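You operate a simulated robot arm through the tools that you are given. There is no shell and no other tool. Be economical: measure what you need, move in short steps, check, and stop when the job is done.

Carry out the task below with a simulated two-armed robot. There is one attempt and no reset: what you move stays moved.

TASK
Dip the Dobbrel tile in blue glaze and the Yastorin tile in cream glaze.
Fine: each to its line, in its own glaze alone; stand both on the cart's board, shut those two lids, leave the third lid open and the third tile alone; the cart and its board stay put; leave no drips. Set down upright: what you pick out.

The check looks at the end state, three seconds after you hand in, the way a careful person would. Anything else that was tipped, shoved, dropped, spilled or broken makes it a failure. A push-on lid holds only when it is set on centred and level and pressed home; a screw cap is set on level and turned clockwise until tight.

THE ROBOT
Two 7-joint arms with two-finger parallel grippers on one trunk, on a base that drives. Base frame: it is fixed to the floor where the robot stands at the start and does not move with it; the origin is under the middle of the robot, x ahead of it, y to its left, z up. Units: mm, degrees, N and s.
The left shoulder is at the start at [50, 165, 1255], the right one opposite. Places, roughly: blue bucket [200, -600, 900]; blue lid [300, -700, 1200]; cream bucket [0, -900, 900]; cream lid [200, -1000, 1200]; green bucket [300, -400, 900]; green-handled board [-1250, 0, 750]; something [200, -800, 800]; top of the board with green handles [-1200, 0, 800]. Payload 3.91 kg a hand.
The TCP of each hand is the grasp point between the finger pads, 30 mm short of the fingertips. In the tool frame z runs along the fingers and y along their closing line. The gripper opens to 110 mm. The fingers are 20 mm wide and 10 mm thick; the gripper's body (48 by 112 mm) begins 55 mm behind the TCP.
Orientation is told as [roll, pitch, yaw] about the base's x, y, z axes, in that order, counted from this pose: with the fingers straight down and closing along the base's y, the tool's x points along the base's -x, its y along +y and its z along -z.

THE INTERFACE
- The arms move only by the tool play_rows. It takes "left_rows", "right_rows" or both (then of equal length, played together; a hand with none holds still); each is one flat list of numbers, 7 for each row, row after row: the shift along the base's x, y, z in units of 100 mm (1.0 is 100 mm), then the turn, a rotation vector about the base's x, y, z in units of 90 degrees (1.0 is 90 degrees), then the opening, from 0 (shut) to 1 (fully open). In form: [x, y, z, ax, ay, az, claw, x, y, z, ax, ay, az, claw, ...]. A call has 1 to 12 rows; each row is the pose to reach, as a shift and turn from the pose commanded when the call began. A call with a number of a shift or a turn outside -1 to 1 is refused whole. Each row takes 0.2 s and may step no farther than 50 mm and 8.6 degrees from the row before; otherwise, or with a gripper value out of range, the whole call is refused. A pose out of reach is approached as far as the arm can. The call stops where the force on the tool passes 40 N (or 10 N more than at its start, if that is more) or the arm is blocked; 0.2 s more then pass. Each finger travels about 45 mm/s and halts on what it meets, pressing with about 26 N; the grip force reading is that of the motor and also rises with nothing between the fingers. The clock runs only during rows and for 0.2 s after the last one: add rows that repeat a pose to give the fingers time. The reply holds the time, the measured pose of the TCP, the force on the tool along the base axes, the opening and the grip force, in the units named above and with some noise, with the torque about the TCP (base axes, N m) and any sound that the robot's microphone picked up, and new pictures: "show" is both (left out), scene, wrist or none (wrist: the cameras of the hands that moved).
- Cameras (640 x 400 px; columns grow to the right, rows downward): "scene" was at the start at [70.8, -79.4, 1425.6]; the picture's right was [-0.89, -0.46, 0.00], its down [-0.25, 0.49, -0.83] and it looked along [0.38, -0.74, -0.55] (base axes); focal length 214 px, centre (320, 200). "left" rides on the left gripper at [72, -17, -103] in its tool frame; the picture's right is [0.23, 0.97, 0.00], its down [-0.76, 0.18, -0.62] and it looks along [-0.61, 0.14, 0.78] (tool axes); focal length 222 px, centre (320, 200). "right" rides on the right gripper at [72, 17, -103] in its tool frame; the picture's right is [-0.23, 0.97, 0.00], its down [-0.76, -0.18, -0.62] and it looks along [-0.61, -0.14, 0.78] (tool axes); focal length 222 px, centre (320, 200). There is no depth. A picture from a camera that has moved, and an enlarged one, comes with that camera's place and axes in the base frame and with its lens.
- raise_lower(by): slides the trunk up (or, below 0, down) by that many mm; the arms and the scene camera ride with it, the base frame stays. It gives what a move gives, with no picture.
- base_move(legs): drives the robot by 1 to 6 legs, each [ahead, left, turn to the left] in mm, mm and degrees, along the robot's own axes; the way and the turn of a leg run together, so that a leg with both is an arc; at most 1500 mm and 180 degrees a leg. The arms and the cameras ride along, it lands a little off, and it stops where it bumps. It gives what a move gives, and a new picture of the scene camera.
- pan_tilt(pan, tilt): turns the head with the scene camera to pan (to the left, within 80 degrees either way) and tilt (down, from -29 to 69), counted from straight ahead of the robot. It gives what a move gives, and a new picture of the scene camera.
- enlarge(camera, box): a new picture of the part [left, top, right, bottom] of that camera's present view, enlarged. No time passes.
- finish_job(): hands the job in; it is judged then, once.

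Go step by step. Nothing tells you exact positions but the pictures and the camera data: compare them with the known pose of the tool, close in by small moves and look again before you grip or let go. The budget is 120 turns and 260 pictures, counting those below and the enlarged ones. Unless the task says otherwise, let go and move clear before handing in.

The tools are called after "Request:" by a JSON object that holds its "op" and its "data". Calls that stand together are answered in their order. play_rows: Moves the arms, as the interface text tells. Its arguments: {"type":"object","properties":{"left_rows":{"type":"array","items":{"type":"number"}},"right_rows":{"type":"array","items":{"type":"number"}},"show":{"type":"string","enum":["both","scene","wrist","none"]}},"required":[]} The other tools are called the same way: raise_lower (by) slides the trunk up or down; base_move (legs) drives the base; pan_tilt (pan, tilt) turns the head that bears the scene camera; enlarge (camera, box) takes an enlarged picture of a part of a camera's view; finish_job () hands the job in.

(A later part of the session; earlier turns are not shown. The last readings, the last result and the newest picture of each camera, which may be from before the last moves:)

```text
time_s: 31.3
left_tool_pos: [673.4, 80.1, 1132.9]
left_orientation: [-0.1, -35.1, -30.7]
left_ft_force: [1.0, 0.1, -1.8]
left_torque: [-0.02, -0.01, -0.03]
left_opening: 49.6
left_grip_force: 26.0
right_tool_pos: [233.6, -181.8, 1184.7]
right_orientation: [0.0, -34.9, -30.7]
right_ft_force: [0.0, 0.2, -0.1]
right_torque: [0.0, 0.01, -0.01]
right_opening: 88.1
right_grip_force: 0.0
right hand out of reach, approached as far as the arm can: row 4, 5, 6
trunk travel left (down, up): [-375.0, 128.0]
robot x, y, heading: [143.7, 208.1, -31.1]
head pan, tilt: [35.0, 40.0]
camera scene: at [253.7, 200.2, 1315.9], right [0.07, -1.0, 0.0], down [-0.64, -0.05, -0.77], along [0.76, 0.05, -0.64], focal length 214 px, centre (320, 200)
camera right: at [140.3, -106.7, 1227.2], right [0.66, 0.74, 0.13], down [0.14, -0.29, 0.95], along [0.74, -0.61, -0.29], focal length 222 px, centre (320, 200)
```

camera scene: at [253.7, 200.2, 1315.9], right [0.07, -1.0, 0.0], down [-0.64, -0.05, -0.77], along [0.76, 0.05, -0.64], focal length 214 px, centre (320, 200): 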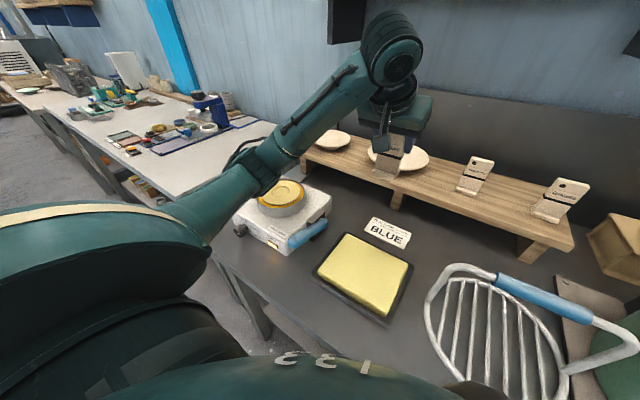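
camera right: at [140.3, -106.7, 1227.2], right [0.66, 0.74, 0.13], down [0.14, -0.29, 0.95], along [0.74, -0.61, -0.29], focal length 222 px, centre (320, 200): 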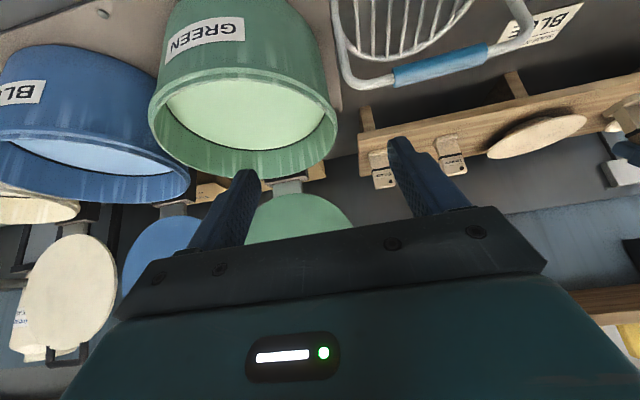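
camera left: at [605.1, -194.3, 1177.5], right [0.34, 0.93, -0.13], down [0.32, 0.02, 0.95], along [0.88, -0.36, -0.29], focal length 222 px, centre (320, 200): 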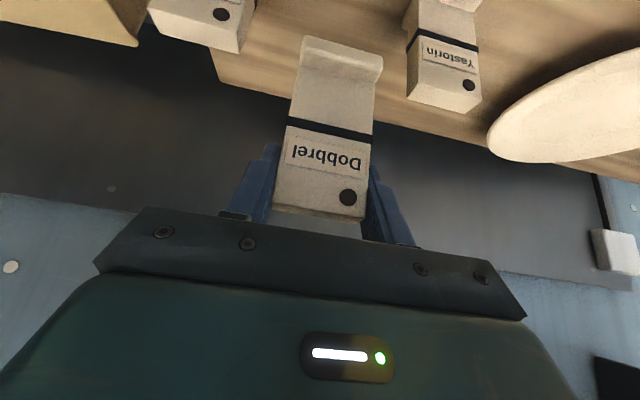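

Right hand is tilted and now needs to travel out toward Yastorin; moving it in several steps at height.

Request:
{"op": "play_rows", "data": {"right_rows": [0.33, 0, -0.1, 0, 0, 0, 0.7, 0.66, 0, -0.2, 0, 0, 0, 0.7, 1, 0, -0.3, 0, 0, 0, 0.7], "show": "none"}}

Request:
{"op": "play_rows", "data": {"right_rows": [0.33, 0, -0.1, 0, 0, 0, 0.7, 0.66, 0, -0.2, 0, 0, 0, 0.7, 1, 0, -0.3, 0, 0, 0, 0.7], "show": "none"}}

Request:
{"op": "play_rows", "data": {"right_rows": [0.33, 0, 0, 0, 0, 0, 0.7, 0.66, 0, 0, 0, 0, 0, 0.7, 1, 0, 0, 0, 0, 0, 0.7], "show": "both"}}

```text
time_s: 32.1
left_tool_pos: [671.4, 80.5, 1133.3]
left_orientation: [-0.1, -35.0, -30.8]
left_ft_force: [0.2, -0.1, -1.4]
left_torque: [0.0, 0.01, 0.02]
left_opening: 49.9
left_grip_force: 26.3
right_tool_pos: [333.1, -181.8, 1154.1]
right_orientation: [-0.1, -35.0, -30.8]
right_ft_force: [-0.8, 0.0, -0.3]
right_torque: [-0.05, 0.04, 0.01]
right_opening: 77.1
right_grip_force: 0.0
trunk travel left (down, up): [-375.0, 128.0]
robot x, y, heading: [138.9, 209.6, -30.9]
head pan, tilt: [35.0, 40.0]
```

```text
time_s: 32.9
left_tool_pos: [672.9, 79.1, 1132.0]
left_orientation: [-0.2, -35.0, -30.7]
left_ft_force: [0.0, -0.4, -1.4]
left_torque: [0.01, -0.01, 0.0]
left_opening: 49.8
left_grip_force: 26.1
right_tool_pos: [431.8, -183.4, 1122.7]
right_orientation: [0.1, -35.0, -30.8]
right_ft_force: [-0.1, 0.3, -0.2]
right_torque: [0.02, 0.04, 0.03]
right_opening: 77.1
right_grip_force: 0.1
trunk travel left (down, up): [-375.0, 128.0]
robot x, y, heading: [140.8, 206.2, -30.7]
head pan, tilt: [35.0, 40.0]
```

```text
time_s: 33.7
left_tool_pos: [671.2, 79.5, 1132.9]
left_orientation: [-0.1, -34.9, -30.7]
left_ft_force: [0.1, 0.2, -1.9]
left_torque: [0.0, 0.0, 0.0]
left_opening: 49.4
left_grip_force: 25.7
right_tool_pos: [531.4, -183.0, 1122.8]
right_orientation: [0.0, -35.0, -30.9]
right_ft_force: [0.4, -0.1, 0.2]
right_torque: [0.0, 0.03, -0.01]
right_opening: 77.2
right_grip_force: 0.1
trunk travel left (down, up): [-375.0, 128.0]
robot x, y, heading: [143.1, 209.4, -30.9]
head pan, tilt: [35.0, 40.0]
camera scene: at [253.8, 198.4, 1315.9], right [0.07, -1.0, 0.0], down [-0.64, -0.05, -0.77], along [0.76, 0.05, -0.64], focal length 214 px, centre (320, 200)
camera right: at [438.1, -108.7, 1165.8], right [0.66, 0.74, 0.13], down [0.14, -0.29, 0.95], along [0.74, -0.61, -0.29], focal length 222 px, centre (320, 200)
```

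scene: 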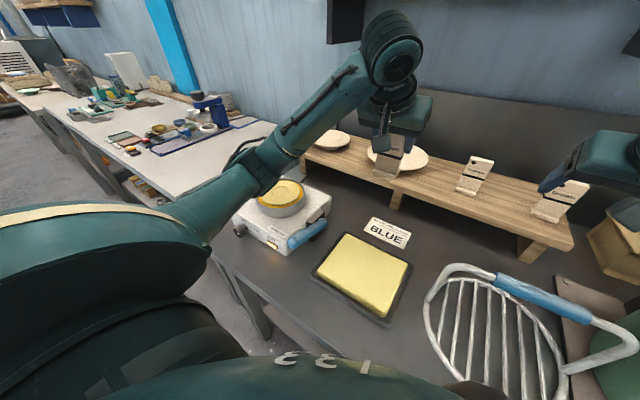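
right: 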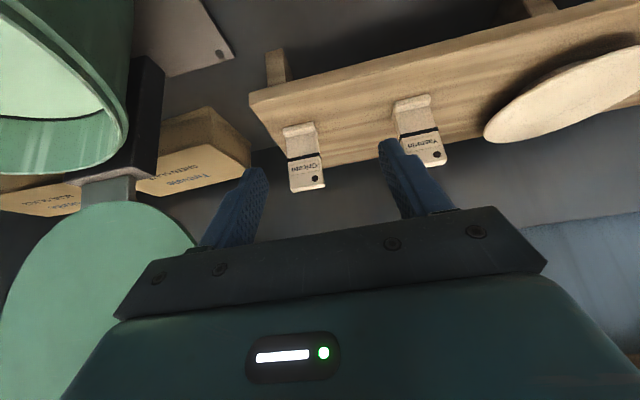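

Yastorin's foot triangulates to about (766,−166). Moving to a staging pose in front of it.

Request:
{"op": "play_rows", "data": {"right_rows": [0.35, 0.15, 0, 0, 0, 0, 0.68, 0.7, 0.3, 0, 0, 0, 0, 0.68, 1, 0.5, -0.1, 0, 0, 0, 0.68], "show": "none"}}

Request:
{"op": "play_rows", "data": {"right_rows": [0.25, 0.1, 0, 0, 0, 0, 0.68, 0.5, 0.2, 0, 0, 0, 0, 0.68, 0.5, 0.2, 0, 0, 0, 0, 0.68], "show": "wrist"}}

```text
time_s: 34.5
left_tool_pos: [670.8, 79.8, 1132.7]
left_orientation: [-0.2, -35.1, -30.8]
left_ft_force: [0.1, -0.1, -0.9]
left_torque: [0.0, 0.01, -0.01]
left_opening: 49.3
left_grip_force: 26.9
right_tool_pos: [554.1, -177.7, 1114.4]
right_orientation: [0.1, -35.1, -30.8]
right_ft_force: [-0.4, 0.3, 0.5]
right_torque: [-0.03, 0.0, 0.03]
right_opening: 74.9
right_grip_force: 0.1
right hand out of reach, approached as far as the arm can: row 1, 2, 3
trunk travel left (down, up): [-375.0, 128.0]
robot x, y, heading: [144.4, 205.5, -31.0]
head pan, tilt: [35.0, 40.0]
```

```text
time_s: 35.3
left_tool_pos: [670.3, 80.6, 1133.3]
left_orientation: [-0.1, -35.1, -30.7]
left_ft_force: [-1.2, -0.6, -0.6]
left_torque: [0.01, 0.03, 0.0]
left_opening: 49.6
left_grip_force: 26.2
right_tool_pos: [557.6, -181.5, 1114.1]
right_orientation: [0.0, -35.1, -30.7]
right_ft_force: [-0.3, 0.6, -0.6]
right_torque: [0.0, 0.0, -0.01]
right_opening: 74.7
right_grip_force: 0.0
right hand out of reach, approached as far as the arm can: row 1, 2, 3
trunk travel left (down, up): [-375.0, 128.0]
robot x, y, heading: [144.8, 207.0, -30.7]
head pan, tilt: [35.0, 40.0]
camera right: at [464.2, -107.2, 1157.5], right [0.66, 0.74, 0.13], down [0.14, -0.29, 0.95], along [0.74, -0.61, -0.29], focal length 222 px, centre (320, 200)
```

right: 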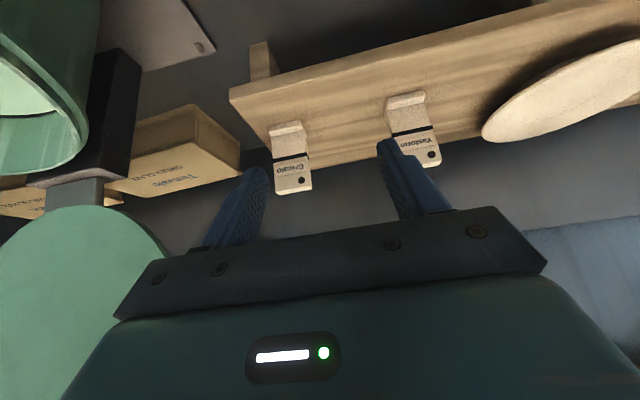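

The right arm runs out inward; I'll shift the base another 140 mm left so the target lies on the right arm's own side.

Request:
{"op": "base_move", "data": {"legs": [[0, 140, 0]]}}

Request:
{"op": "play_rows", "data": {"right_rows": [0.3, 0.1, 0.1, 0, 0, 0, 0.68, 0.5, 0.1, 0.1, 0, 0, 0, 0.68, 0.5, 0.1, 0.1, 0, 0, 0, 0.68], "show": "wrist"}}

```text
time_s: 36.6
left_tool_pos: [743.0, 200.4, 1133.2]
left_orientation: [-0.1, -35.0, -30.7]
left_ft_force: [-0.6, 0.4, -1.6]
left_torque: [0.0, -0.03, -0.02]
left_opening: 49.5
left_grip_force: 26.2
right_tool_pos: [630.1, -61.1, 1113.7]
right_orientation: [0.0, -35.0, -30.7]
right_ft_force: [0.2, 0.0, 0.3]
right_torque: [0.01, -0.01, -0.04]
right_opening: 74.8
right_grip_force: 0.0
trunk travel left (down, up): [-375.0, 128.0]
robot x, y, heading: [212.0, 327.9, -30.9]
head pan, tilt: [35.0, 40.0]
camera scene: at [324.9, 319.2, 1315.9], right [0.07, -1.0, 0.0], down [-0.64, -0.05, -0.77], along [0.76, 0.05, -0.64], focal length 214 px, centre (320, 200)
```

scene: 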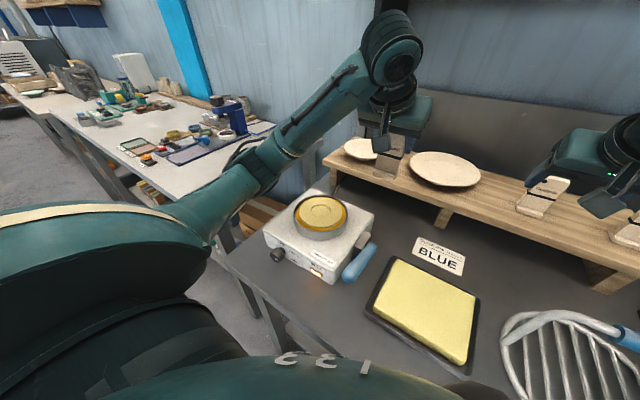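

```text
time_s: 37.5
left_tool_pos: [742.9, 199.8, 1133.1]
left_orientation: [-0.1, -35.0, -30.8]
left_ft_force: [-0.7, 0.0, -0.3]
left_torque: [-0.04, 0.01, 0.0]
left_opening: 49.6
left_grip_force: 26.0
right_tool_pos: [632.7, -71.3, 1123.1]
right_orientation: [0.1, -35.0, -30.8]
right_ft_force: [-0.7, 0.1, -1.1]
right_torque: [-0.02, 0.02, 0.02]
right_opening: 74.9
right_grip_force: 0.1
right hand out of reach, approached as far as the arm can: row 1, 2, 3
trunk travel left (down, up): [-375.0, 128.0]
robot x, y, heading: [215.0, 328.0, -30.8]
head pan, tilt: [35.0, 40.0]
camera right: at [541.0, 2.6, 1165.2], right [0.66, 0.74, 0.13], down [0.14, -0.29, 0.95], along [0.74, -0.6, -0.29], focal length 222 px, centre (320, 200)
```

right: 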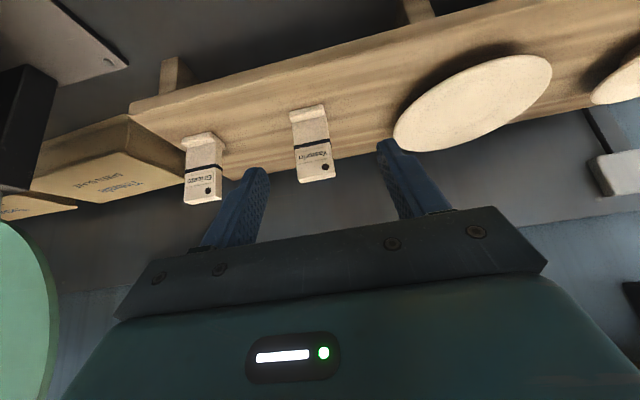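

The right arm seems stuck in an awkward branch; I'll try swinging it outward before reaching forward.

Request:
{"op": "play_rows", "data": {"right_rows": [-0.2, -0.35, 0, 0, 0, 0, 0.68, -0.4, -0.7, 0, 0, 0, 0, 0.68, -0.2, -0.85, 0, 0, 0, 0, 0.68, 0.2, -1, 0, 0, 0, 0, 0.68, 0.5, -1, 0, 0, 0, 0, 0.68], "show": "none"}}

Request:
{"op": "pan_tilt", "data": {"pan": -20, "tilt": 40}}

```text
time_s: 38.6
left_tool_pos: [741.0, 199.6, 1134.0]
left_orientation: [0.0, -35.1, -30.7]
left_ft_force: [-0.1, 0.3, -0.8]
left_torque: [-0.02, -0.02, 0.02]
left_opening: 49.7
left_grip_force: 25.8
right_tool_pos: [664.9, -173.4, 1121.5]
right_orientation: [0.0, -35.1, -30.7]
right_ft_force: [0.3, 0.4, -0.2]
right_torque: [-0.02, -0.01, 0.01]
right_opening: 74.8
right_grip_force: 0.1
right hand out of reach, approached as far as the arm can: row 5
trunk travel left (down, up): [-375.0, 128.0]
robot x, y, heading: [213.2, 327.8, -31.1]
head pan, tilt: [35.0, 40.0]
```

```text
time_s: 39.9
left_tool_pos: [742.7, 199.4, 1132.9]
left_orientation: [-0.1, -35.1, -30.7]
left_ft_force: [0.0, 0.1, -0.8]
left_torque: [0.0, 0.03, -0.01]
left_opening: 49.7
left_grip_force: 26.5
right_tool_pos: [665.2, -174.0, 1120.4]
right_orientation: [0.1, -35.1, -30.7]
right_ft_force: [0.3, -0.3, 0.0]
right_torque: [0.02, 0.01, 0.0]
right_opening: 74.9
right_grip_force: 0.1
trunk travel left (down, up): [-375.0, 128.0]
robot x, y, heading: [211.7, 325.9, -30.8]
head pan, tilt: [-20.0, 40.0]
camera scene: at [293.3, 246.5, 1316.0], right [-0.78, -0.63, 0.0], down [-0.41, 0.5, -0.77], along [0.48, -0.59, -0.64], focal length 214 px, centre (320, 200)
```

scene: 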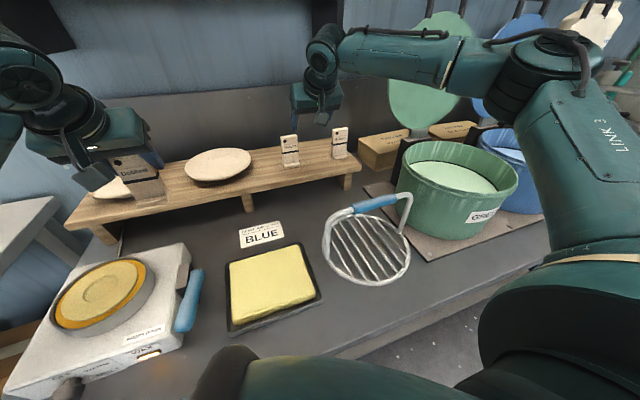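

The right arm's posture doesn't suit this reach, so I'll do the tiles one at a time with the left hand. Retracting the right hand, then driving right to the blue bucket.

Request:
{"op": "play_rows", "data": {"right_rows": [-0.33, 0.06, 0, 0, 0, 0, 0.68, -0.66, 0.12, 0, 0, 0, 0, 0.68, -1, 0.19, 0, 0, 0, 0, 0.68], "show": "none"}}

Request:
{"op": "play_rows", "data": {"right_rows": [-0.33, 0.06, 0, 0, 0, 0, 0.68, -0.66, 0.12, 0, 0, 0, 0, 0.68, -1, 0.19, 0, 0, 0, 0, 0.68], "show": "none"}}

Request:
{"op": "base_move", "data": {"legs": [[-20, 0, 0], [0, -700, 0]]}}

```text
time_s: 40.7
left_tool_pos: [741.6, 199.9, 1133.7]
left_orientation: [-0.1, -35.1, -30.8]
left_ft_force: [0.5, -0.2, -0.8]
left_torque: [-0.03, -0.02, 0.0]
left_opening: 49.9
left_grip_force: 26.5
right_tool_pos: [562.4, -153.1, 1121.8]
right_orientation: [0.2, -35.0, -30.7]
right_ft_force: [0.0, 0.5, 0.1]
right_torque: [0.02, -0.03, -0.04]
right_opening: 74.7
right_grip_force: 0.1
trunk travel left (down, up): [-375.0, 128.0]
robot x, y, heading: [211.4, 326.4, -31.0]
head pan, tilt: [-20.0, 40.0]
```

```text
time_s: 41.5
left_tool_pos: [742.0, 200.1, 1133.7]
left_orientation: [-0.1, -35.0, -30.7]
left_ft_force: [-0.7, 0.8, -0.4]
left_torque: [-0.05, -0.05, -0.01]
left_opening: 49.5
left_grip_force: 26.4
right_tool_pos: [462.7, -133.1, 1120.9]
right_orientation: [0.2, -35.2, -30.9]
right_ft_force: [-0.1, 0.0, -0.1]
right_torque: [0.02, 0.0, 0.01]
right_opening: 74.8
right_grip_force: 0.0
trunk travel left (down, up): [-375.0, 128.0]
robot x, y, heading: [215.2, 324.6, -30.9]
head pan, tilt: [-20.0, 40.0]
```

```text
time_s: 45.7
left_tool_pos: [360.8, -394.1, 1133.1]
left_orientation: [0.0, -35.2, -31.6]
left_ft_force: [0.8, -0.2, -0.6]
left_torque: [0.0, -0.01, -0.01]
left_opening: 49.6
left_grip_force: 26.3
right_tool_pos: [79.2, -723.0, 1120.5]
right_orientation: [0.0, -35.0, -31.7]
right_ft_force: [0.5, -1.0, 0.7]
right_torque: [0.02, -0.01, 0.04]
right_opening: 74.5
right_grip_force: 0.0
trunk travel left (down, up): [-375.0, 128.0]
robot x, y, heading: [-165.1, -256.8, -32.0]
head pan, tilt: [-20.0, 40.0]
camera scene: at [-87.6, -340.1, 1316.0], right [-0.79, -0.62, 0.0], down [-0.4, 0.51, -0.77], along [0.47, -0.6, -0.64], focal length 214 px, centre (320, 200)
```

scene: 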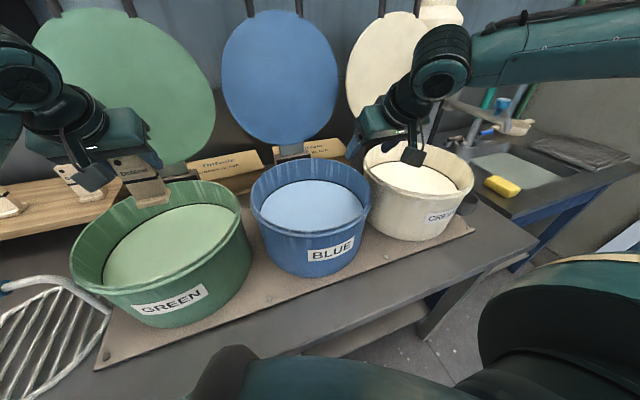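

I'm between green and blue. Another ~328 mm to the right brings the left-held tile over the blue bucket.

Request:
{"op": "base_move", "data": {"legs": [[0, -325, 1]]}}

Request:
{"op": "play_rows", "data": {"left_rows": [0, 0, 0, 0, 0, 0, 0.3], "show": "wrist"}}

Request:
{"op": "pan_tilt", "data": {"pan": 20, "tilt": 45}}

```text
time_s: 47.9
left_tool_pos: [194.3, -661.8, 1132.3]
left_orientation: [-0.1, -35.0, -30.1]
left_ft_force: [-0.1, -0.1, -0.9]
left_torque: [0.02, -0.02, -0.01]
left_opening: 49.6
left_grip_force: 25.8
right_tool_pos: [-80.5, -998.1, 1119.4]
right_orientation: [0.1, -34.9, -30.1]
right_ft_force: [6.6, 16.4, -8.7]
right_torque: [0.21, -0.29, -0.35]
right_opening: 66.0
right_grip_force: 0.3
trunk travel left (down, up): [-375.0, 128.0]
robot x, y, heading: [-337.6, -539.8, -30.3]
head pan, tilt: [-20.0, 40.0]
camera scene: at [-254.8, -619.5, 1315.9], right [-0.77, -0.64, 0.0], down [-0.41, 0.49, -0.77], along [0.49, -0.59, -0.64], focal length 214 px, centre (320, 200)
```

scene: 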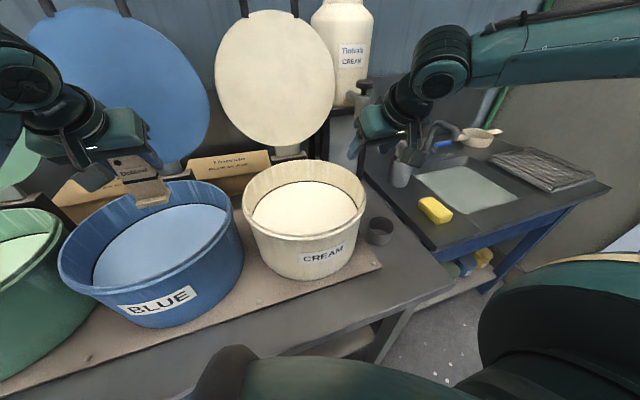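

```text
time_s: 48.3
left_tool_pos: [194.2, -661.7, 1133.5]
left_orientation: [-0.3, -35.0, -30.1]
left_ft_force: [-0.1, -0.6, -1.0]
left_torque: [0.01, -0.01, 0.0]
left_opening: 49.8
left_grip_force: 25.9
right_tool_pos: [-78.8, -996.2, 1119.1]
right_orientation: [0.1, -34.8, -30.0]
right_ft_force: [8.7, 10.5, -1.5]
right_torque: [0.02, -0.08, -0.18]
right_opening: 68.0
right_grip_force: 0.0
trunk travel left (down, up): [-375.0, 128.0]
robot x, y, heading: [-337.5, -545.2, -30.2]
head pan, tilt: [-20.0, 40.0]
camera left: at [83.9, -615.9, 1175.7], right [0.33, 0.94, -0.13], down [0.32, 0.02, 0.95], along [0.89, -0.35, -0.29], focal length 222 px, centre (320, 200)
```

left: 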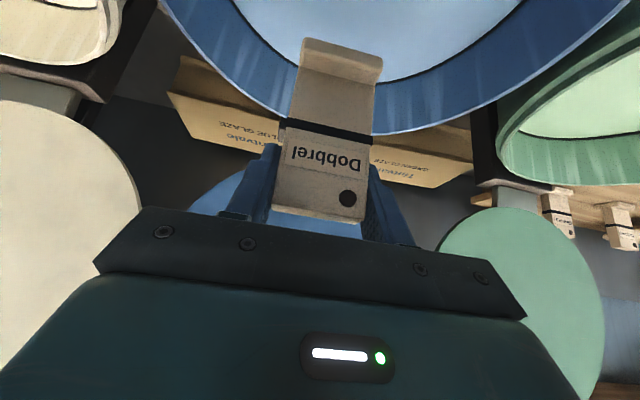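

```text
time_s: 49.4
left_tool_pos: [195.3, -661.2, 1133.0]
left_orientation: [-0.2, -35.0, -30.1]
left_ft_force: [0.0, -0.4, -1.2]
left_torque: [0.01, -0.01, 0.02]
left_opening: 49.8
left_grip_force: 26.3
right_tool_pos: [-79.4, -996.5, 1120.8]
right_orientation: [0.0, -34.9, -30.1]
right_ft_force: [8.6, 13.7, -2.7]
right_torque: [0.06, -0.09, -0.19]
right_opening: 66.7
right_grip_force: 0.1
trunk travel left (down, up): [-375.0, 128.0]
robot x, y, heading: [-338.5, -540.1, -30.5]
head pan, tilt: [20.0, 45.0]
camera scene: at [-229.0, -568.4, 1308.6], right [-0.18, -0.98, 0.0], down [-0.7, 0.13, -0.71], along [0.69, -0.13, -0.71], focal length 214 px, centre (320, 200)
```

scene: 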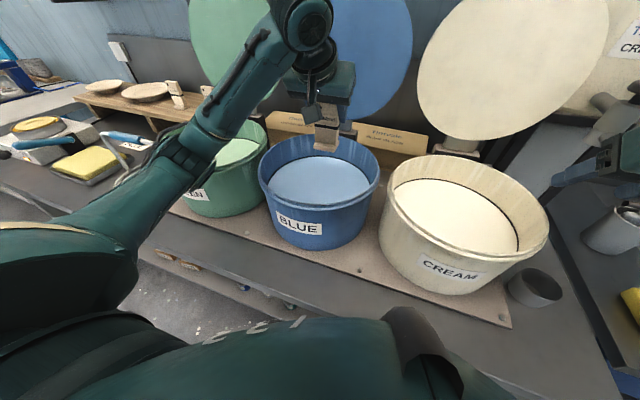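

The right hand is touching something (about 15 N sideways). I'll look with the right camera before anything else.

Request:
{"op": "enlarge", "data": {"camera": "right", "box": [0, 0, 640, 400]}}

Request:
{"op": "pan_tilt", "data": {"pan": -35, "tilt": 30}}

```text
1.00 times, centred on (320, 200) of right (not enlarged: the box is as wide or as high as the picture)
camera zoom: at [-172.8, -923.3, 1163.5], right [0.65, 0.75, 0.13], down [0.14, -0.29, 0.95], along [0.75, -0.6, -0.29], focal length 222 px, centre (320, 200)
```

zoom: 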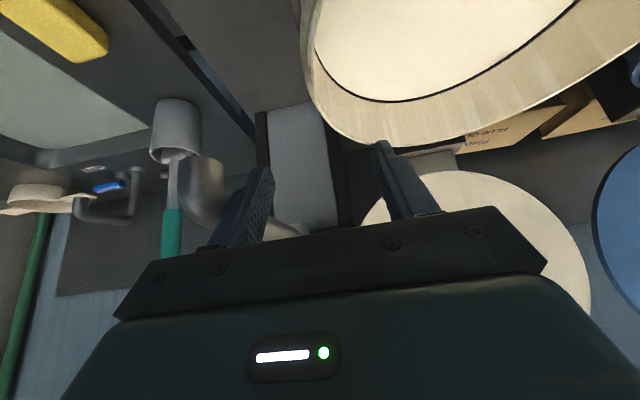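

```text
time_s: 50.6
left_tool_pos: [194.2, -662.1, 1132.7]
left_orientation: [-0.2, -35.1, -30.2]
left_ft_force: [0.3, 0.4, -1.6]
left_torque: [0.0, -0.05, -0.03]
left_opening: 49.7
left_grip_force: 25.5
right_tool_pos: [-79.3, -996.3, 1120.3]
right_orientation: [0.0, -34.9, -30.2]
right_ft_force: [7.9, 12.8, -2.0]
right_torque: [0.02, -0.03, -0.2]
right_opening: 67.0
right_grip_force: 0.0
trunk travel left (down, up): [-375.0, 128.0]
robot x, y, heading: [-338.5, -540.1, -30.5]
head pan, tilt: [-35.0, 30.0]
camera scene: at [-271.2, -635.8, 1331.4], right [-0.91, -0.42, 0.0], down [-0.21, 0.45, -0.87], along [0.36, -0.79, -0.5], focal length 214 px, centre (320, 200)
```

scene: 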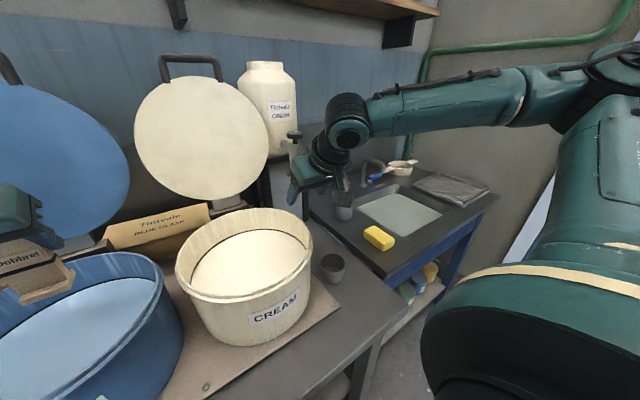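

The right finger is resting against the spout beside the cream jug. I'll back it gently away the way it came.

Request:
{"op": "play_rows", "data": {"right_rows": [0.05, 0.09, 0, 0, 0, 0, 0.68, 0.1, 0.17, 0, 0, 0, 0, 0.68, 0.2, 0.34, 0.0, 0, 0, 0, 0.68, 0.3, 0.51, 0, 0, 0, 0, 0.68], "show": "both"}}

Request:
{"op": "enlarge", "data": {"camera": "scene", "box": [220, 40, 460, 290]}}

```text
time_s: 51.6
left_tool_pos: [194.8, -661.4, 1133.2]
left_orientation: [-0.1, -35.0, -30.1]
left_ft_force: [-0.3, 1.4, -1.0]
left_torque: [0.01, 0.01, 0.0]
left_opening: 49.5
left_grip_force: 26.2
right_tool_pos: [-50.7, -946.5, 1119.8]
right_orientation: [0.2, -35.0, -30.2]
right_ft_force: [-0.3, -0.3, 0.4]
right_torque: [0.01, 0.02, 0.0]
right_opening: 74.9
right_grip_force: 0.1
trunk travel left (down, up): [-375.0, 128.0]
robot x, y, heading: [-336.7, -540.2, -30.5]
head pan, tilt: [-35.0, 30.0]
camera scene: at [-272.2, -637.3, 1331.3], right [-0.91, -0.42, 0.0], down [-0.21, 0.45, -0.87], along [0.36, -0.79, -0.5], focal length 214 px, centre (320, 200)
camera right: at [-143.7, -872.6, 1163.0], right [0.65, 0.75, 0.13], down [0.14, -0.29, 0.95], along [0.75, -0.6, -0.29], focal length 222 px, centre (320, 200)
```

scene: 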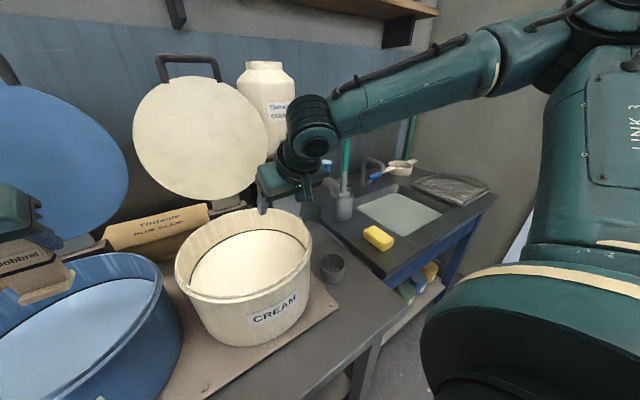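
right: 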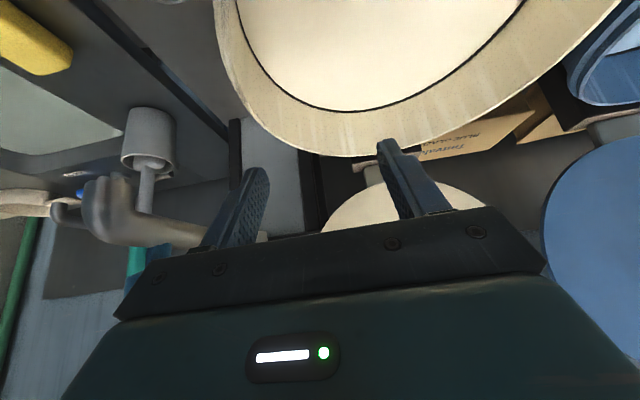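

```text
1.60 times, centred on (340, 165) of scene
camera zoom: at [-272.2, -637.3, 1331.3], right [-0.91, -0.42, 0.0], down [-0.21, 0.45, -0.87], along [0.36, -0.79, -0.5], focal length 343 px, centre (288, 256)
```

zoom: 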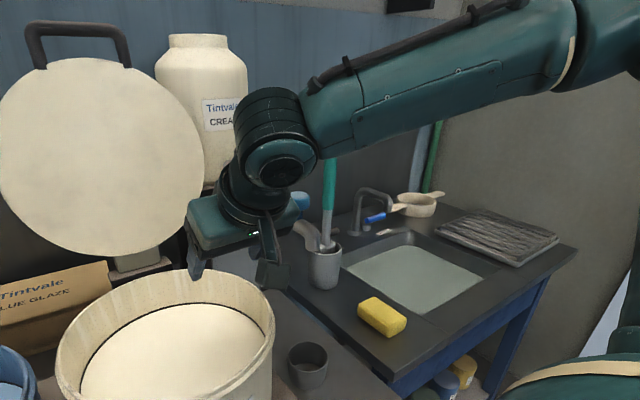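

The right hand is free again. I'll retract it well back and check what it had touched.

Request:
{"op": "play_rows", "data": {"right_rows": [-0.3, 0.1, 0.1, 0, 0, 0, 0.68, -0.6, 0.2, 0.2, 0, 0, 0, 0.68, -0.6, 0.5, 0.2, 0, 0, 0, 0.68, -0.6, 0.5, 0.2, 0, 0, 0, 0.68], "show": "both"}}

Request:
{"op": "enlarge", "data": {"camera": "scene", "box": [220, 40, 460, 290]}}

```text
time_s: 52.6
left_tool_pos: [194.1, -664.3, 1132.3]
left_orientation: [0.1, -35.0, -30.2]
left_ft_force: [-0.3, 0.1, -0.6]
left_torque: [-0.01, 0.03, 0.02]
left_opening: 49.5
left_grip_force: 26.1
right_tool_pos: [-109.8, -897.3, 1139.2]
right_orientation: [0.3, -34.9, -30.3]
right_ft_force: [-1.2, -0.5, -0.4]
right_torque: [-0.01, 0.0, -0.04]
right_opening: 74.8
right_grip_force: 0.1
trunk travel left (down, up): [-375.0, 128.0]
robot x, y, heading: [-338.8, -542.8, -30.3]
head pan, tilt: [-35.0, 30.0]
camera scene: at [-272.9, -638.1, 1331.3], right [-0.91, -0.42, 0.0], down [-0.21, 0.45, -0.87], along [0.36, -0.79, -0.5], focal length 214 px, centre (320, 200)
camera right: at [-204.0, -824.1, 1182.6], right [0.65, 0.75, 0.13], down [0.14, -0.29, 0.95], along [0.75, -0.6, -0.29], focal length 222 px, centre (320, 200)
```

scene: 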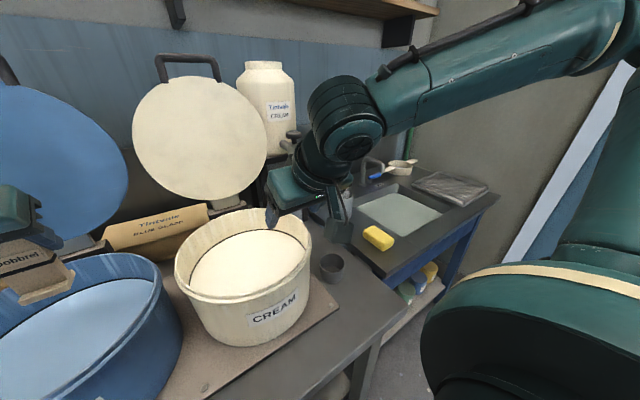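
right: 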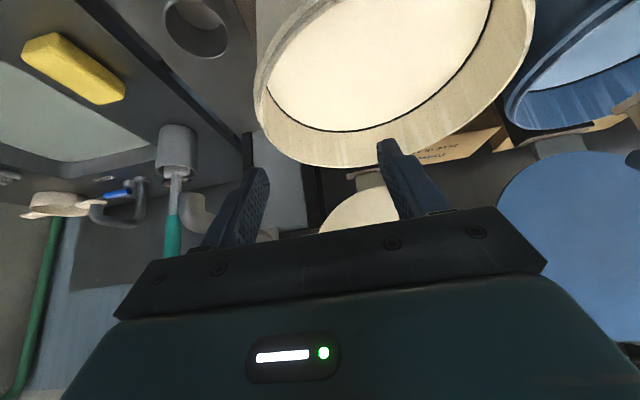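

```text
1.60 times, centred on (340, 165) of scene
camera zoom: at [-272.9, -638.1, 1331.3], right [-0.91, -0.42, 0.0], down [-0.21, 0.45, -0.87], along [0.36, -0.79, -0.5], focal length 343 px, centre (288, 256)
```

zoom: 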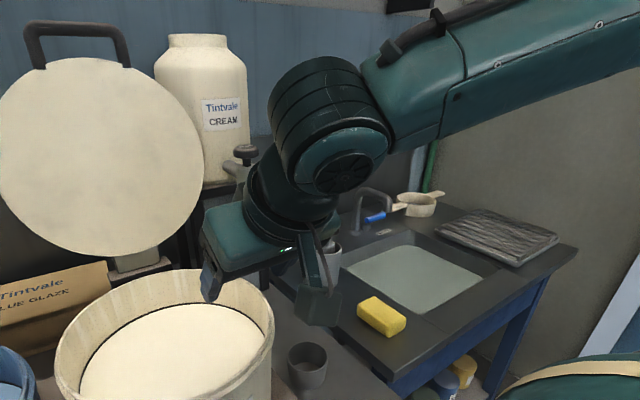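

The jug and its tap look undisturbed and nothing has spilled. Back to the dip: I'll move the tile slightly deeper over the blue bucket and lower it to rim height.

Request:
{"op": "pan_tilt", "data": {"pan": 20, "tilt": 40}}

Request:
{"op": "play_rows", "data": {"left_rows": [0.17, -0.1, 0, 0, 0, 0, 0.3, 0.17, -0.1, -0.3, 0, 0, 0, 0.3, 0.17, -0.1, -0.6, 0, 0, 0, 0.3, 0.17, -0.1, -0.85, 0, 0, 0, 0.3, 0.17, -0.1, -0.85, 0, 0, 0, 0.3], "show": "both"}}

```text
time_s: 53.9
left_tool_pos: [194.3, -663.1, 1133.0]
left_orientation: [-0.1, -35.1, -30.2]
left_ft_force: [0.2, -0.5, -2.1]
left_torque: [0.02, 0.0, 0.02]
left_opening: 49.8
left_grip_force: 26.1
right_tool_pos: [-109.6, -897.4, 1138.7]
right_orientation: [0.0, -34.8, -30.2]
right_ft_force: [-0.4, 0.7, 0.0]
right_torque: [0.01, -0.01, 0.01]
right_opening: 74.8
right_grip_force: 0.1
trunk travel left (down, up): [-375.0, 128.0]
robot x, y, heading: [-337.3, -540.9, -30.3]
head pan, tilt: [20.0, 40.0]
camera scene: at [-226.6, -570.8, 1316.0], right [-0.18, -0.98, 0.0], down [-0.63, 0.12, -0.77], along [0.75, -0.14, -0.64], focal length 214 px, centre (320, 200)
```

scene: 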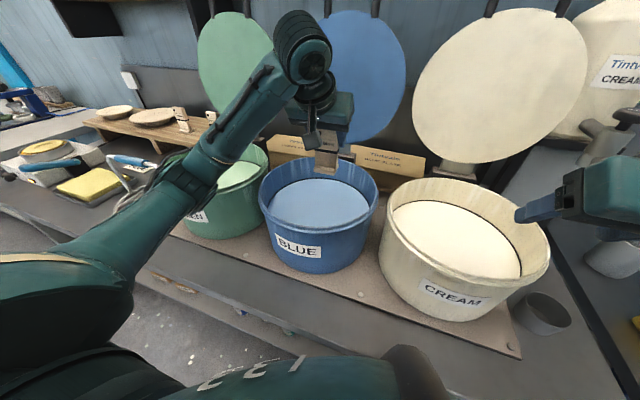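

```text
time_s: 55.0
left_tool_pos: [212.2, -673.1, 1050.0]
left_orientation: [-0.1, -35.1, -30.2]
left_ft_force: [0.4, -1.0, -1.0]
left_torque: [-0.01, -0.03, 0.03]
left_opening: 49.4
left_grip_force: 25.4
right_tool_pos: [-109.6, -898.0, 1138.4]
right_orientation: [0.2, -34.9, -30.1]
right_ft_force: [0.2, 0.3, -0.1]
right_torque: [0.0, 0.01, 0.0]
right_opening: 74.9
right_grip_force: 0.1
trunk travel left (down, up): [-375.0, 128.0]
robot x, y, heading: [-337.8, -540.1, -30.3]
head pan, tilt: [20.0, 40.0]
camera scene: at [-226.7, -570.7, 1316.0], right [-0.18, -0.98, 0.0], down [-0.63, 0.12, -0.77], along [0.75, -0.14, -0.64], focal length 214 px, centre (320, 200)
camera left: at [101.0, -627.5, 1091.8], right [0.33, 0.93, -0.13], down [0.32, 0.02, 0.95], along [0.89, -0.35, -0.29], focal length 222 px, centre (320, 200)
```

scene: 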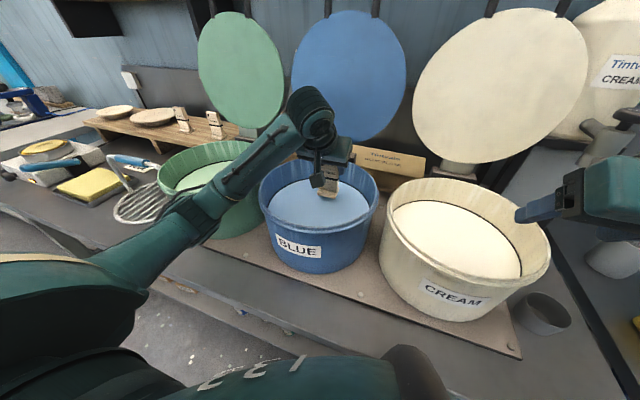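
left: 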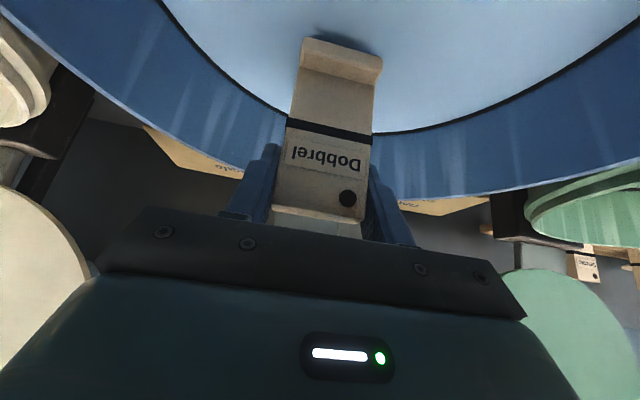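

The tile foot is just above the glaze with its shadow close, but the left elbow is low near the green bucket, so I'll raise the trunk 100 and come down again with a higher elbow.

Request:
{"op": "raise_lower", "data": {"by": 100}}

Request:
{"op": "play_rows", "data": {"left_rows": [0, 0, -0.3, 0, 0, 0, 0.3, 0, 0, -0.6, 0, 0, 0, 0.3, 0, 0, -1, 0, 0, 0, 0.3, 0, 0, -1, 0, 0, 0, 0.3], "show": "both"}}

Request:
{"op": "enlarge", "data": {"camera": "left", "box": [240, 0, 440, 125]}}

```text
time_s: 56.4
left_tool_pos: [211.8, -672.4, 1148.5]
left_orientation: [-0.1, -35.0, -30.2]
left_ft_force: [-0.4, 0.3, -0.9]
left_torque: [-0.03, -0.02, 0.02]
left_opening: 49.7
left_grip_force: 25.9
right_tool_pos: [-109.0, -897.5, 1238.6]
right_orientation: [0.2, -34.9, -30.2]
right_ft_force: [-0.3, 0.2, 0.0]
right_torque: [-0.03, 0.03, -0.02]
right_opening: 74.8
right_grip_force: 0.1
trunk travel left (down, up): [-475.0, 28.0]
robot x, y, heading: [-337.8, -543.9, -30.4]
head pan, tilt: [20.0, 40.0]
```

```text
time_s: 57.4
left_tool_pos: [212.8, -674.0, 1049.7]
left_orientation: [-0.1, -35.2, -30.2]
left_ft_force: [-0.6, 0.4, -1.7]
left_torque: [0.0, 0.01, -0.02]
left_opening: 49.5
left_grip_force: 26.3
right_tool_pos: [-109.4, -897.7, 1239.0]
right_orientation: [0.1, -34.9, -30.2]
right_ft_force: [0.3, 0.2, -0.3]
right_torque: [0.02, 0.01, 0.01]
right_opening: 74.8
right_grip_force: 0.0
trunk travel left (down, up): [-475.0, 28.0]
robot x, y, heading: [-334.2, -539.3, -30.3]
head pan, tilt: [20.0, 40.0]
camera scene: at [-226.8, -570.8, 1416.0], right [-0.18, -0.98, 0.0], down [-0.63, 0.12, -0.77], along [0.75, -0.14, -0.64], focal length 214 px, centre (320, 200)
camera left: at [101.1, -629.0, 1092.5], right [0.33, 0.94, -0.13], down [0.32, 0.02, 0.95], along [0.89, -0.35, -0.29], focal length 222 px, centre (320, 200)
```

scene: 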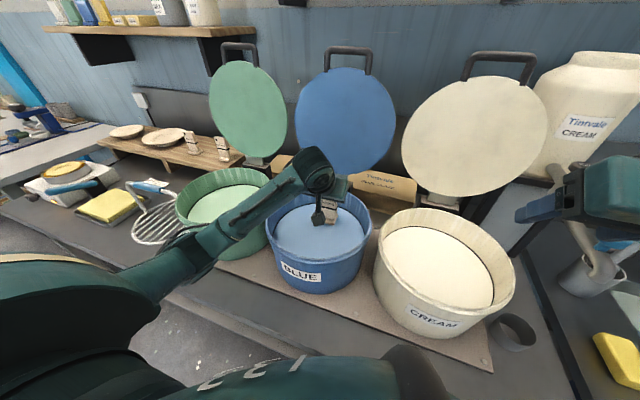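
left: 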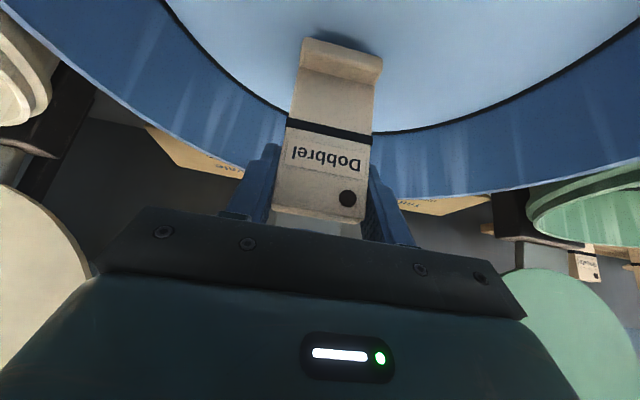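

```text
3.20 times, centred on (340, 62) of left
camera zoom: at [101.1, -629.0, 1092.5], right [0.33, 0.94, -0.13], down [0.32, 0.02, 0.95], along [0.89, -0.35, -0.29], focal length 711 px, centre (256, 640)
```

zoom: 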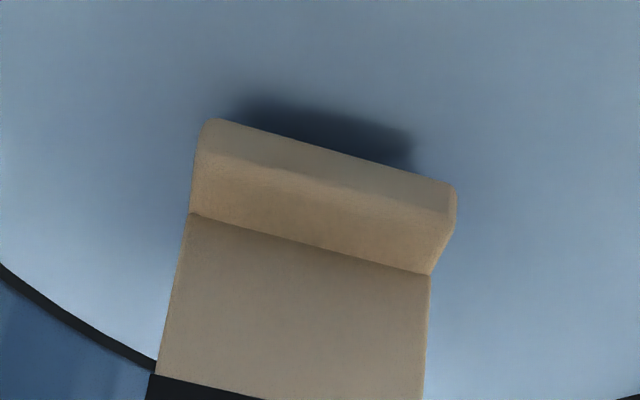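

The glaze is a few centimetres below the foot. I'll step down slowly with looks.

Request:
{"op": "play_rows", "data": {"left_rows": [0, 0, -0.1, 0, 0, 0, 0.3, 0, 0, -0.2, 0, 0, 0, 0.3, 0, 0, -0.2, 0, 0, 0, 0.3], "show": "wrist"}}

Request:
{"op": "enlarge", "data": {"camera": "scene", "box": [260, 160, 390, 241]}}

```text
time_s: 58.2
left_tool_pos: [212.5, -674.7, 1027.7]
left_orientation: [-0.1, -35.0, -30.2]
left_ft_force: [0.3, 0.2, -1.5]
left_torque: [0.0, -0.02, 0.04]
left_opening: 49.4
left_grip_force: 26.3
right_tool_pos: [-110.2, -897.3, 1239.5]
right_orientation: [0.1, -34.9, -30.2]
right_ft_force: [-0.4, 0.2, -0.9]
right_torque: [0.0, 0.01, -0.04]
right_opening: 74.8
right_grip_force: 0.1
trunk travel left (down, up): [-475.0, 28.0]
robot x, y, heading: [-335.7, -544.3, -30.2]
head pan, tilt: [20.0, 40.0]
camera left: at [100.9, -628.2, 1071.3], right [0.33, 0.94, -0.13], down [0.32, 0.02, 0.95], along [0.89, -0.35, -0.29], focal length 222 px, centre (320, 200)
```

left: 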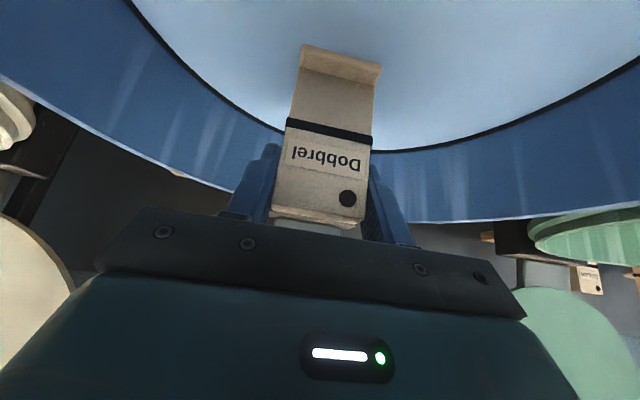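

```text
4.92 times, centred on (325, 200) of scene
camera zoom: at [-226.7, -570.7, 1416.0], right [-0.18, -0.98, 0.0], down [-0.63, 0.12, -0.77], along [0.75, -0.14, -0.64], focal length 1056 px, centre (295, 198)
```

zoom: 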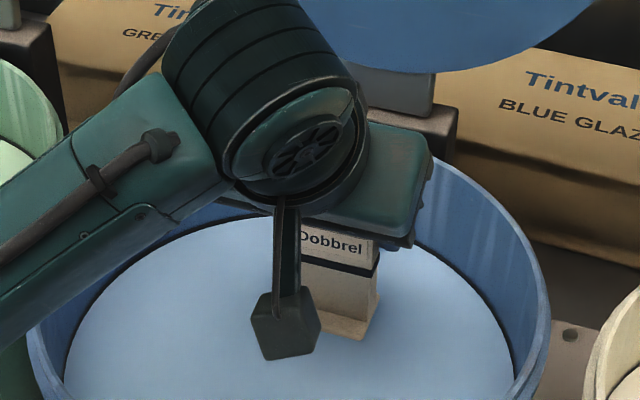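

Request:
{"op": "enlarge", "data": {"camera": "left", "box": [240, 20, 440, 145]}}

```text
3.20 times, centred on (340, 82) of left
camera zoom: at [100.9, -628.2, 1071.3], right [0.33, 0.94, -0.13], down [0.32, 0.02, 0.95], along [0.89, -0.35, -0.29], focal length 711 px, centre (256, 576)
```

zoom: 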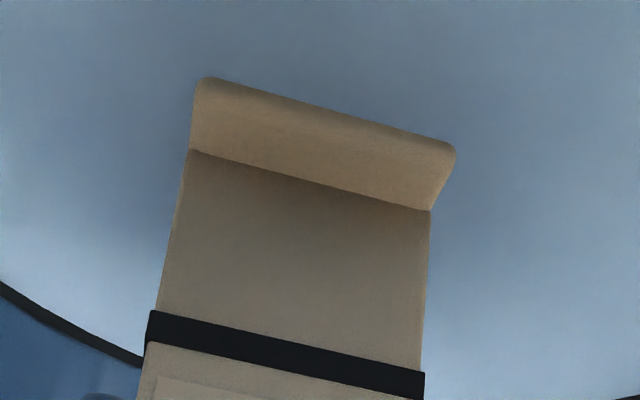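

The foot is about 10 mm into the glaze (surface ≈ z 942). Going down another 30 mm and looking.

Request:
{"op": "play_rows", "data": {"left_rows": [0, 0, -0.1, 0, 0, 0, 0.3, 0, 0, -0.2, 0, 0, 0, 0.3, 0, 0, -0.3, 0, 0, 0, 0.3, 0, 0, -0.3, 0, 0, 0, 0.3], "show": "wrist"}}

Request:
{"op": "enlarge", "data": {"camera": "left", "box": [240, 50, 440, 175]}}

Request:
{"op": "enlarge", "data": {"camera": "scene", "box": [200, 130, 400, 255]}}

```text
time_s: 59.2
left_tool_pos: [213.0, -673.6, 999.0]
left_orientation: [-0.1, -35.1, -30.2]
left_ft_force: [-0.4, -0.2, -1.0]
left_torque: [0.0, -0.01, 0.0]
left_opening: 49.4
left_grip_force: 25.8
right_tool_pos: [-110.0, -897.1, 1239.1]
right_orientation: [0.1, -34.9, -30.2]
right_ft_force: [-0.1, -0.4, -0.6]
right_torque: [0.0, -0.01, -0.03]
right_opening: 74.6
right_grip_force: 0.1
trunk travel left (down, up): [-475.0, 28.0]
robot x, y, heading: [-336.7, -539.1, -30.3]
head pan, tilt: [20.0, 40.0]
camera left: at [100.7, -627.7, 1041.8], right [0.33, 0.94, -0.13], down [0.32, 0.02, 0.95], along [0.89, -0.35, -0.29], focal length 222 px, centre (320, 200)
```

left: 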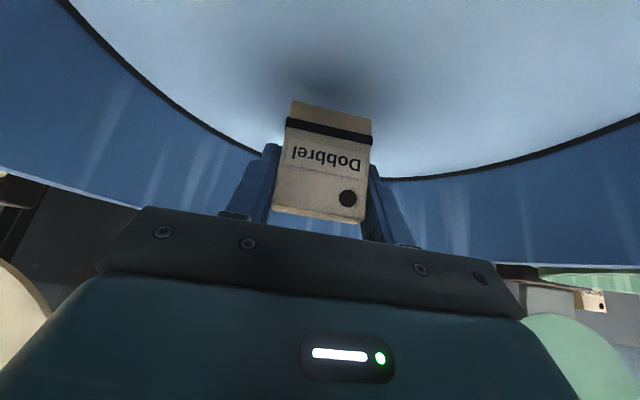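

```text
3.20 times, centred on (340, 112) of left
camera zoom: at [100.7, -627.7, 1041.8], right [0.33, 0.94, -0.13], down [0.32, 0.02, 0.95], along [0.89, -0.35, -0.29], focal length 711 px, centre (256, 480)
```

zoom: 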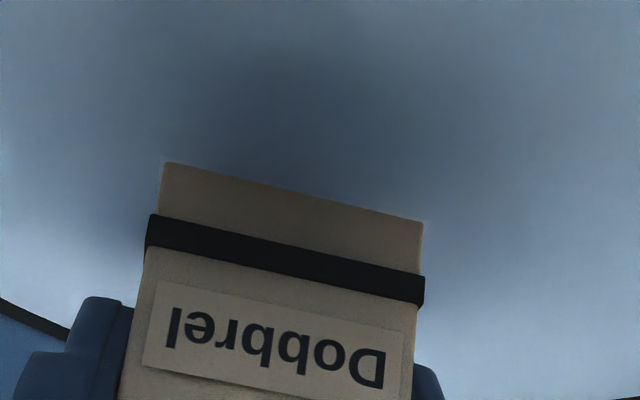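

```text
3.20 times, centred on (300, 192) of scene
camera zoom: at [-226.6, -570.7, 1416.0], right [-0.18, -0.98, 0.0], down [-0.63, 0.12, -0.77], along [0.75, -0.14, -0.64], focal length 686 px, centre (384, 224)
```

zoom: 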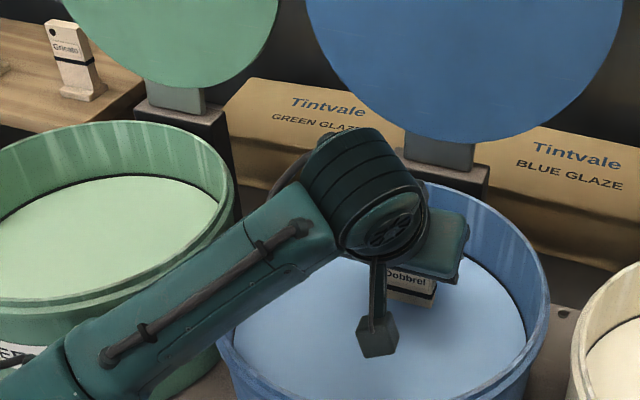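

About 11 mm of bare clay remains below the line. Lowering 14 mm so the glaze meets the band, holding briefly.

Request:
{"op": "play_rows", "data": {"left_rows": [0, 0, -0.07, 0, 0, 0, 0.3, 0, 0, -0.14, 0, 0, 0, 0.3, 0, 0, -0.14, 0, 0, 0, 0.3, 0, 0, -0.14, 0, 0, 0, 0.3, 0, 0, -0.14, 0, 0, 0, 0.3, 0, 0, -0.14, 0, 0, 0, 0.3], "show": "none"}}

Request:
{"op": "enlarge", "data": {"camera": "left", "box": [240, 50, 440, 175]}}

```text
time_s: 60.6
left_tool_pos: [212.3, -673.1, 984.6]
left_orientation: [-0.1, -35.0, -30.2]
left_ft_force: [0.2, 0.7, -1.0]
left_torque: [0.01, 0.0, -0.03]
left_opening: 49.7
left_grip_force: 25.8
right_tool_pos: [-108.4, -896.0, 1239.3]
right_orientation: [0.1, -34.9, -30.2]
right_ft_force: [0.1, 0.7, -0.2]
right_torque: [0.0, 0.0, -0.01]
right_opening: 74.7
right_grip_force: 0.2
trunk travel left (down, up): [-475.0, 28.0]
robot x, y, heading: [-333.4, -539.0, -30.2]
head pan, tilt: [20.0, 40.0]
```

```text
3.20 times, centred on (340, 112) of left
camera zoom: at [100.6, -627.5, 1027.2], right [0.33, 0.94, -0.13], down [0.32, 0.02, 0.95], along [0.89, -0.35, -0.29], focal length 711 px, centre (256, 480)
```

zoom: 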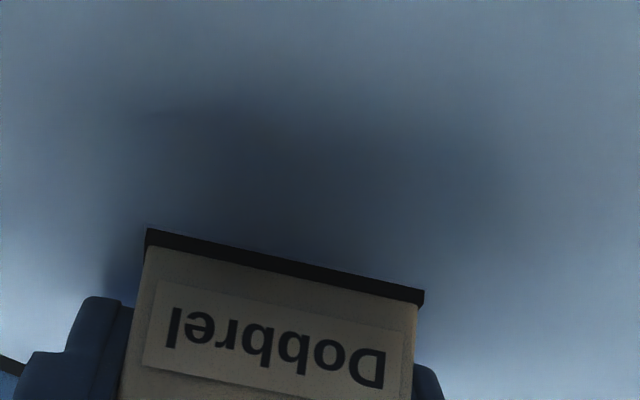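

The glaze stands at mid-band. Lifting slowly and letting it drip over the bucket.

Request:
{"op": "play_rows", "data": {"left_rows": [0, 0, 0.07, 0, 0, 0, 0.3, 0, 0, 0.14, 0, 0, 0, 0.3, 0, 0, 0.21, 0, 0, 0, 0.3, 0, 0, 0.28, 0, 0, 0, 0.3, 0, 0, 0.35, 0, 0, 0, 0.3, 0, 0, 0.42, 0, 0, 0, 0.3, 0, 0, 0.49, 0, 0, 0, 0.3, 0, 0, 0.56, 0, 0, 0, 0.3, 0, 0, 0.63, 0, 0, 0, 0.3, 0, 0, 0.7, 0, 0, 0, 0.3, 0, 0, 0.78, 0, 0, 0, 0.3, 0, 0, 0.85, 0, 0, 0, 0.3], "show": "wrist"}}

Request:
{"op": "enlarge", "data": {"camera": "left", "box": [240, 20, 440, 145]}}

```text
time_s: 63.2
left_tool_pos: [212.1, -672.1, 1070.3]
left_orientation: [-0.1, -35.1, -30.2]
left_ft_force: [0.1, 0.4, -1.1]
left_torque: [0.01, 0.02, -0.01]
left_opening: 49.5
left_grip_force: 26.3
right_tool_pos: [-109.6, -897.9, 1239.1]
right_orientation: [0.0, -34.9, -30.1]
right_ft_force: [-0.9, 0.3, 0.3]
right_torque: [-0.02, 0.0, 0.0]
right_opening: 74.8
right_grip_force: 0.1
trunk travel left (down, up): [-475.0, 28.0]
robot x, y, heading: [-338.1, -542.1, -30.4]
head pan, tilt: [20.0, 40.0]
camera left: at [101.3, -626.8, 1113.4], right [0.33, 0.94, -0.13], down [0.32, 0.02, 0.95], along [0.89, -0.35, -0.29], focal length 222 px, centre (320, 200)
```

left: 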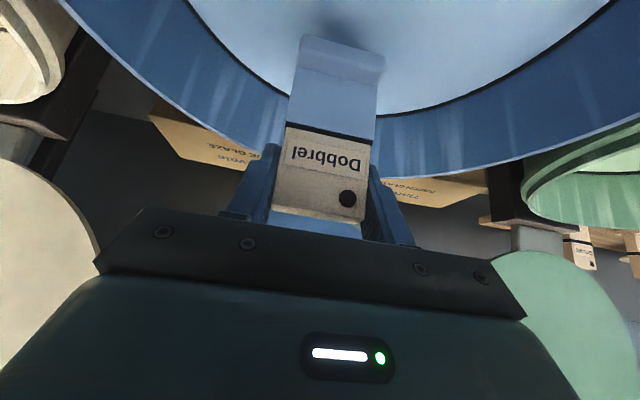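

```text
3.20 times, centred on (340, 82) of left
camera zoom: at [101.3, -626.8, 1113.4], right [0.33, 0.94, -0.13], down [0.32, 0.02, 0.95], along [0.89, -0.35, -0.29], focal length 711 px, centre (256, 576)
```

zoom: 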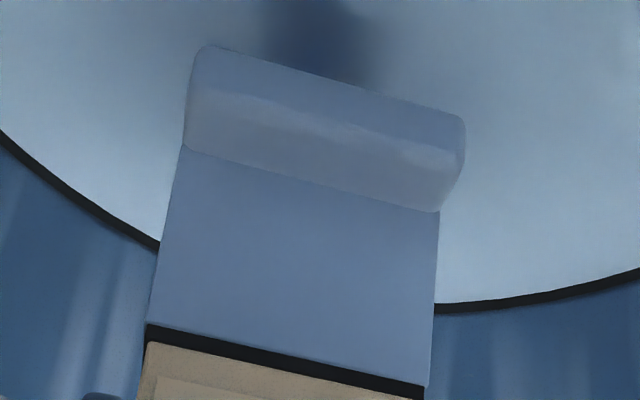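

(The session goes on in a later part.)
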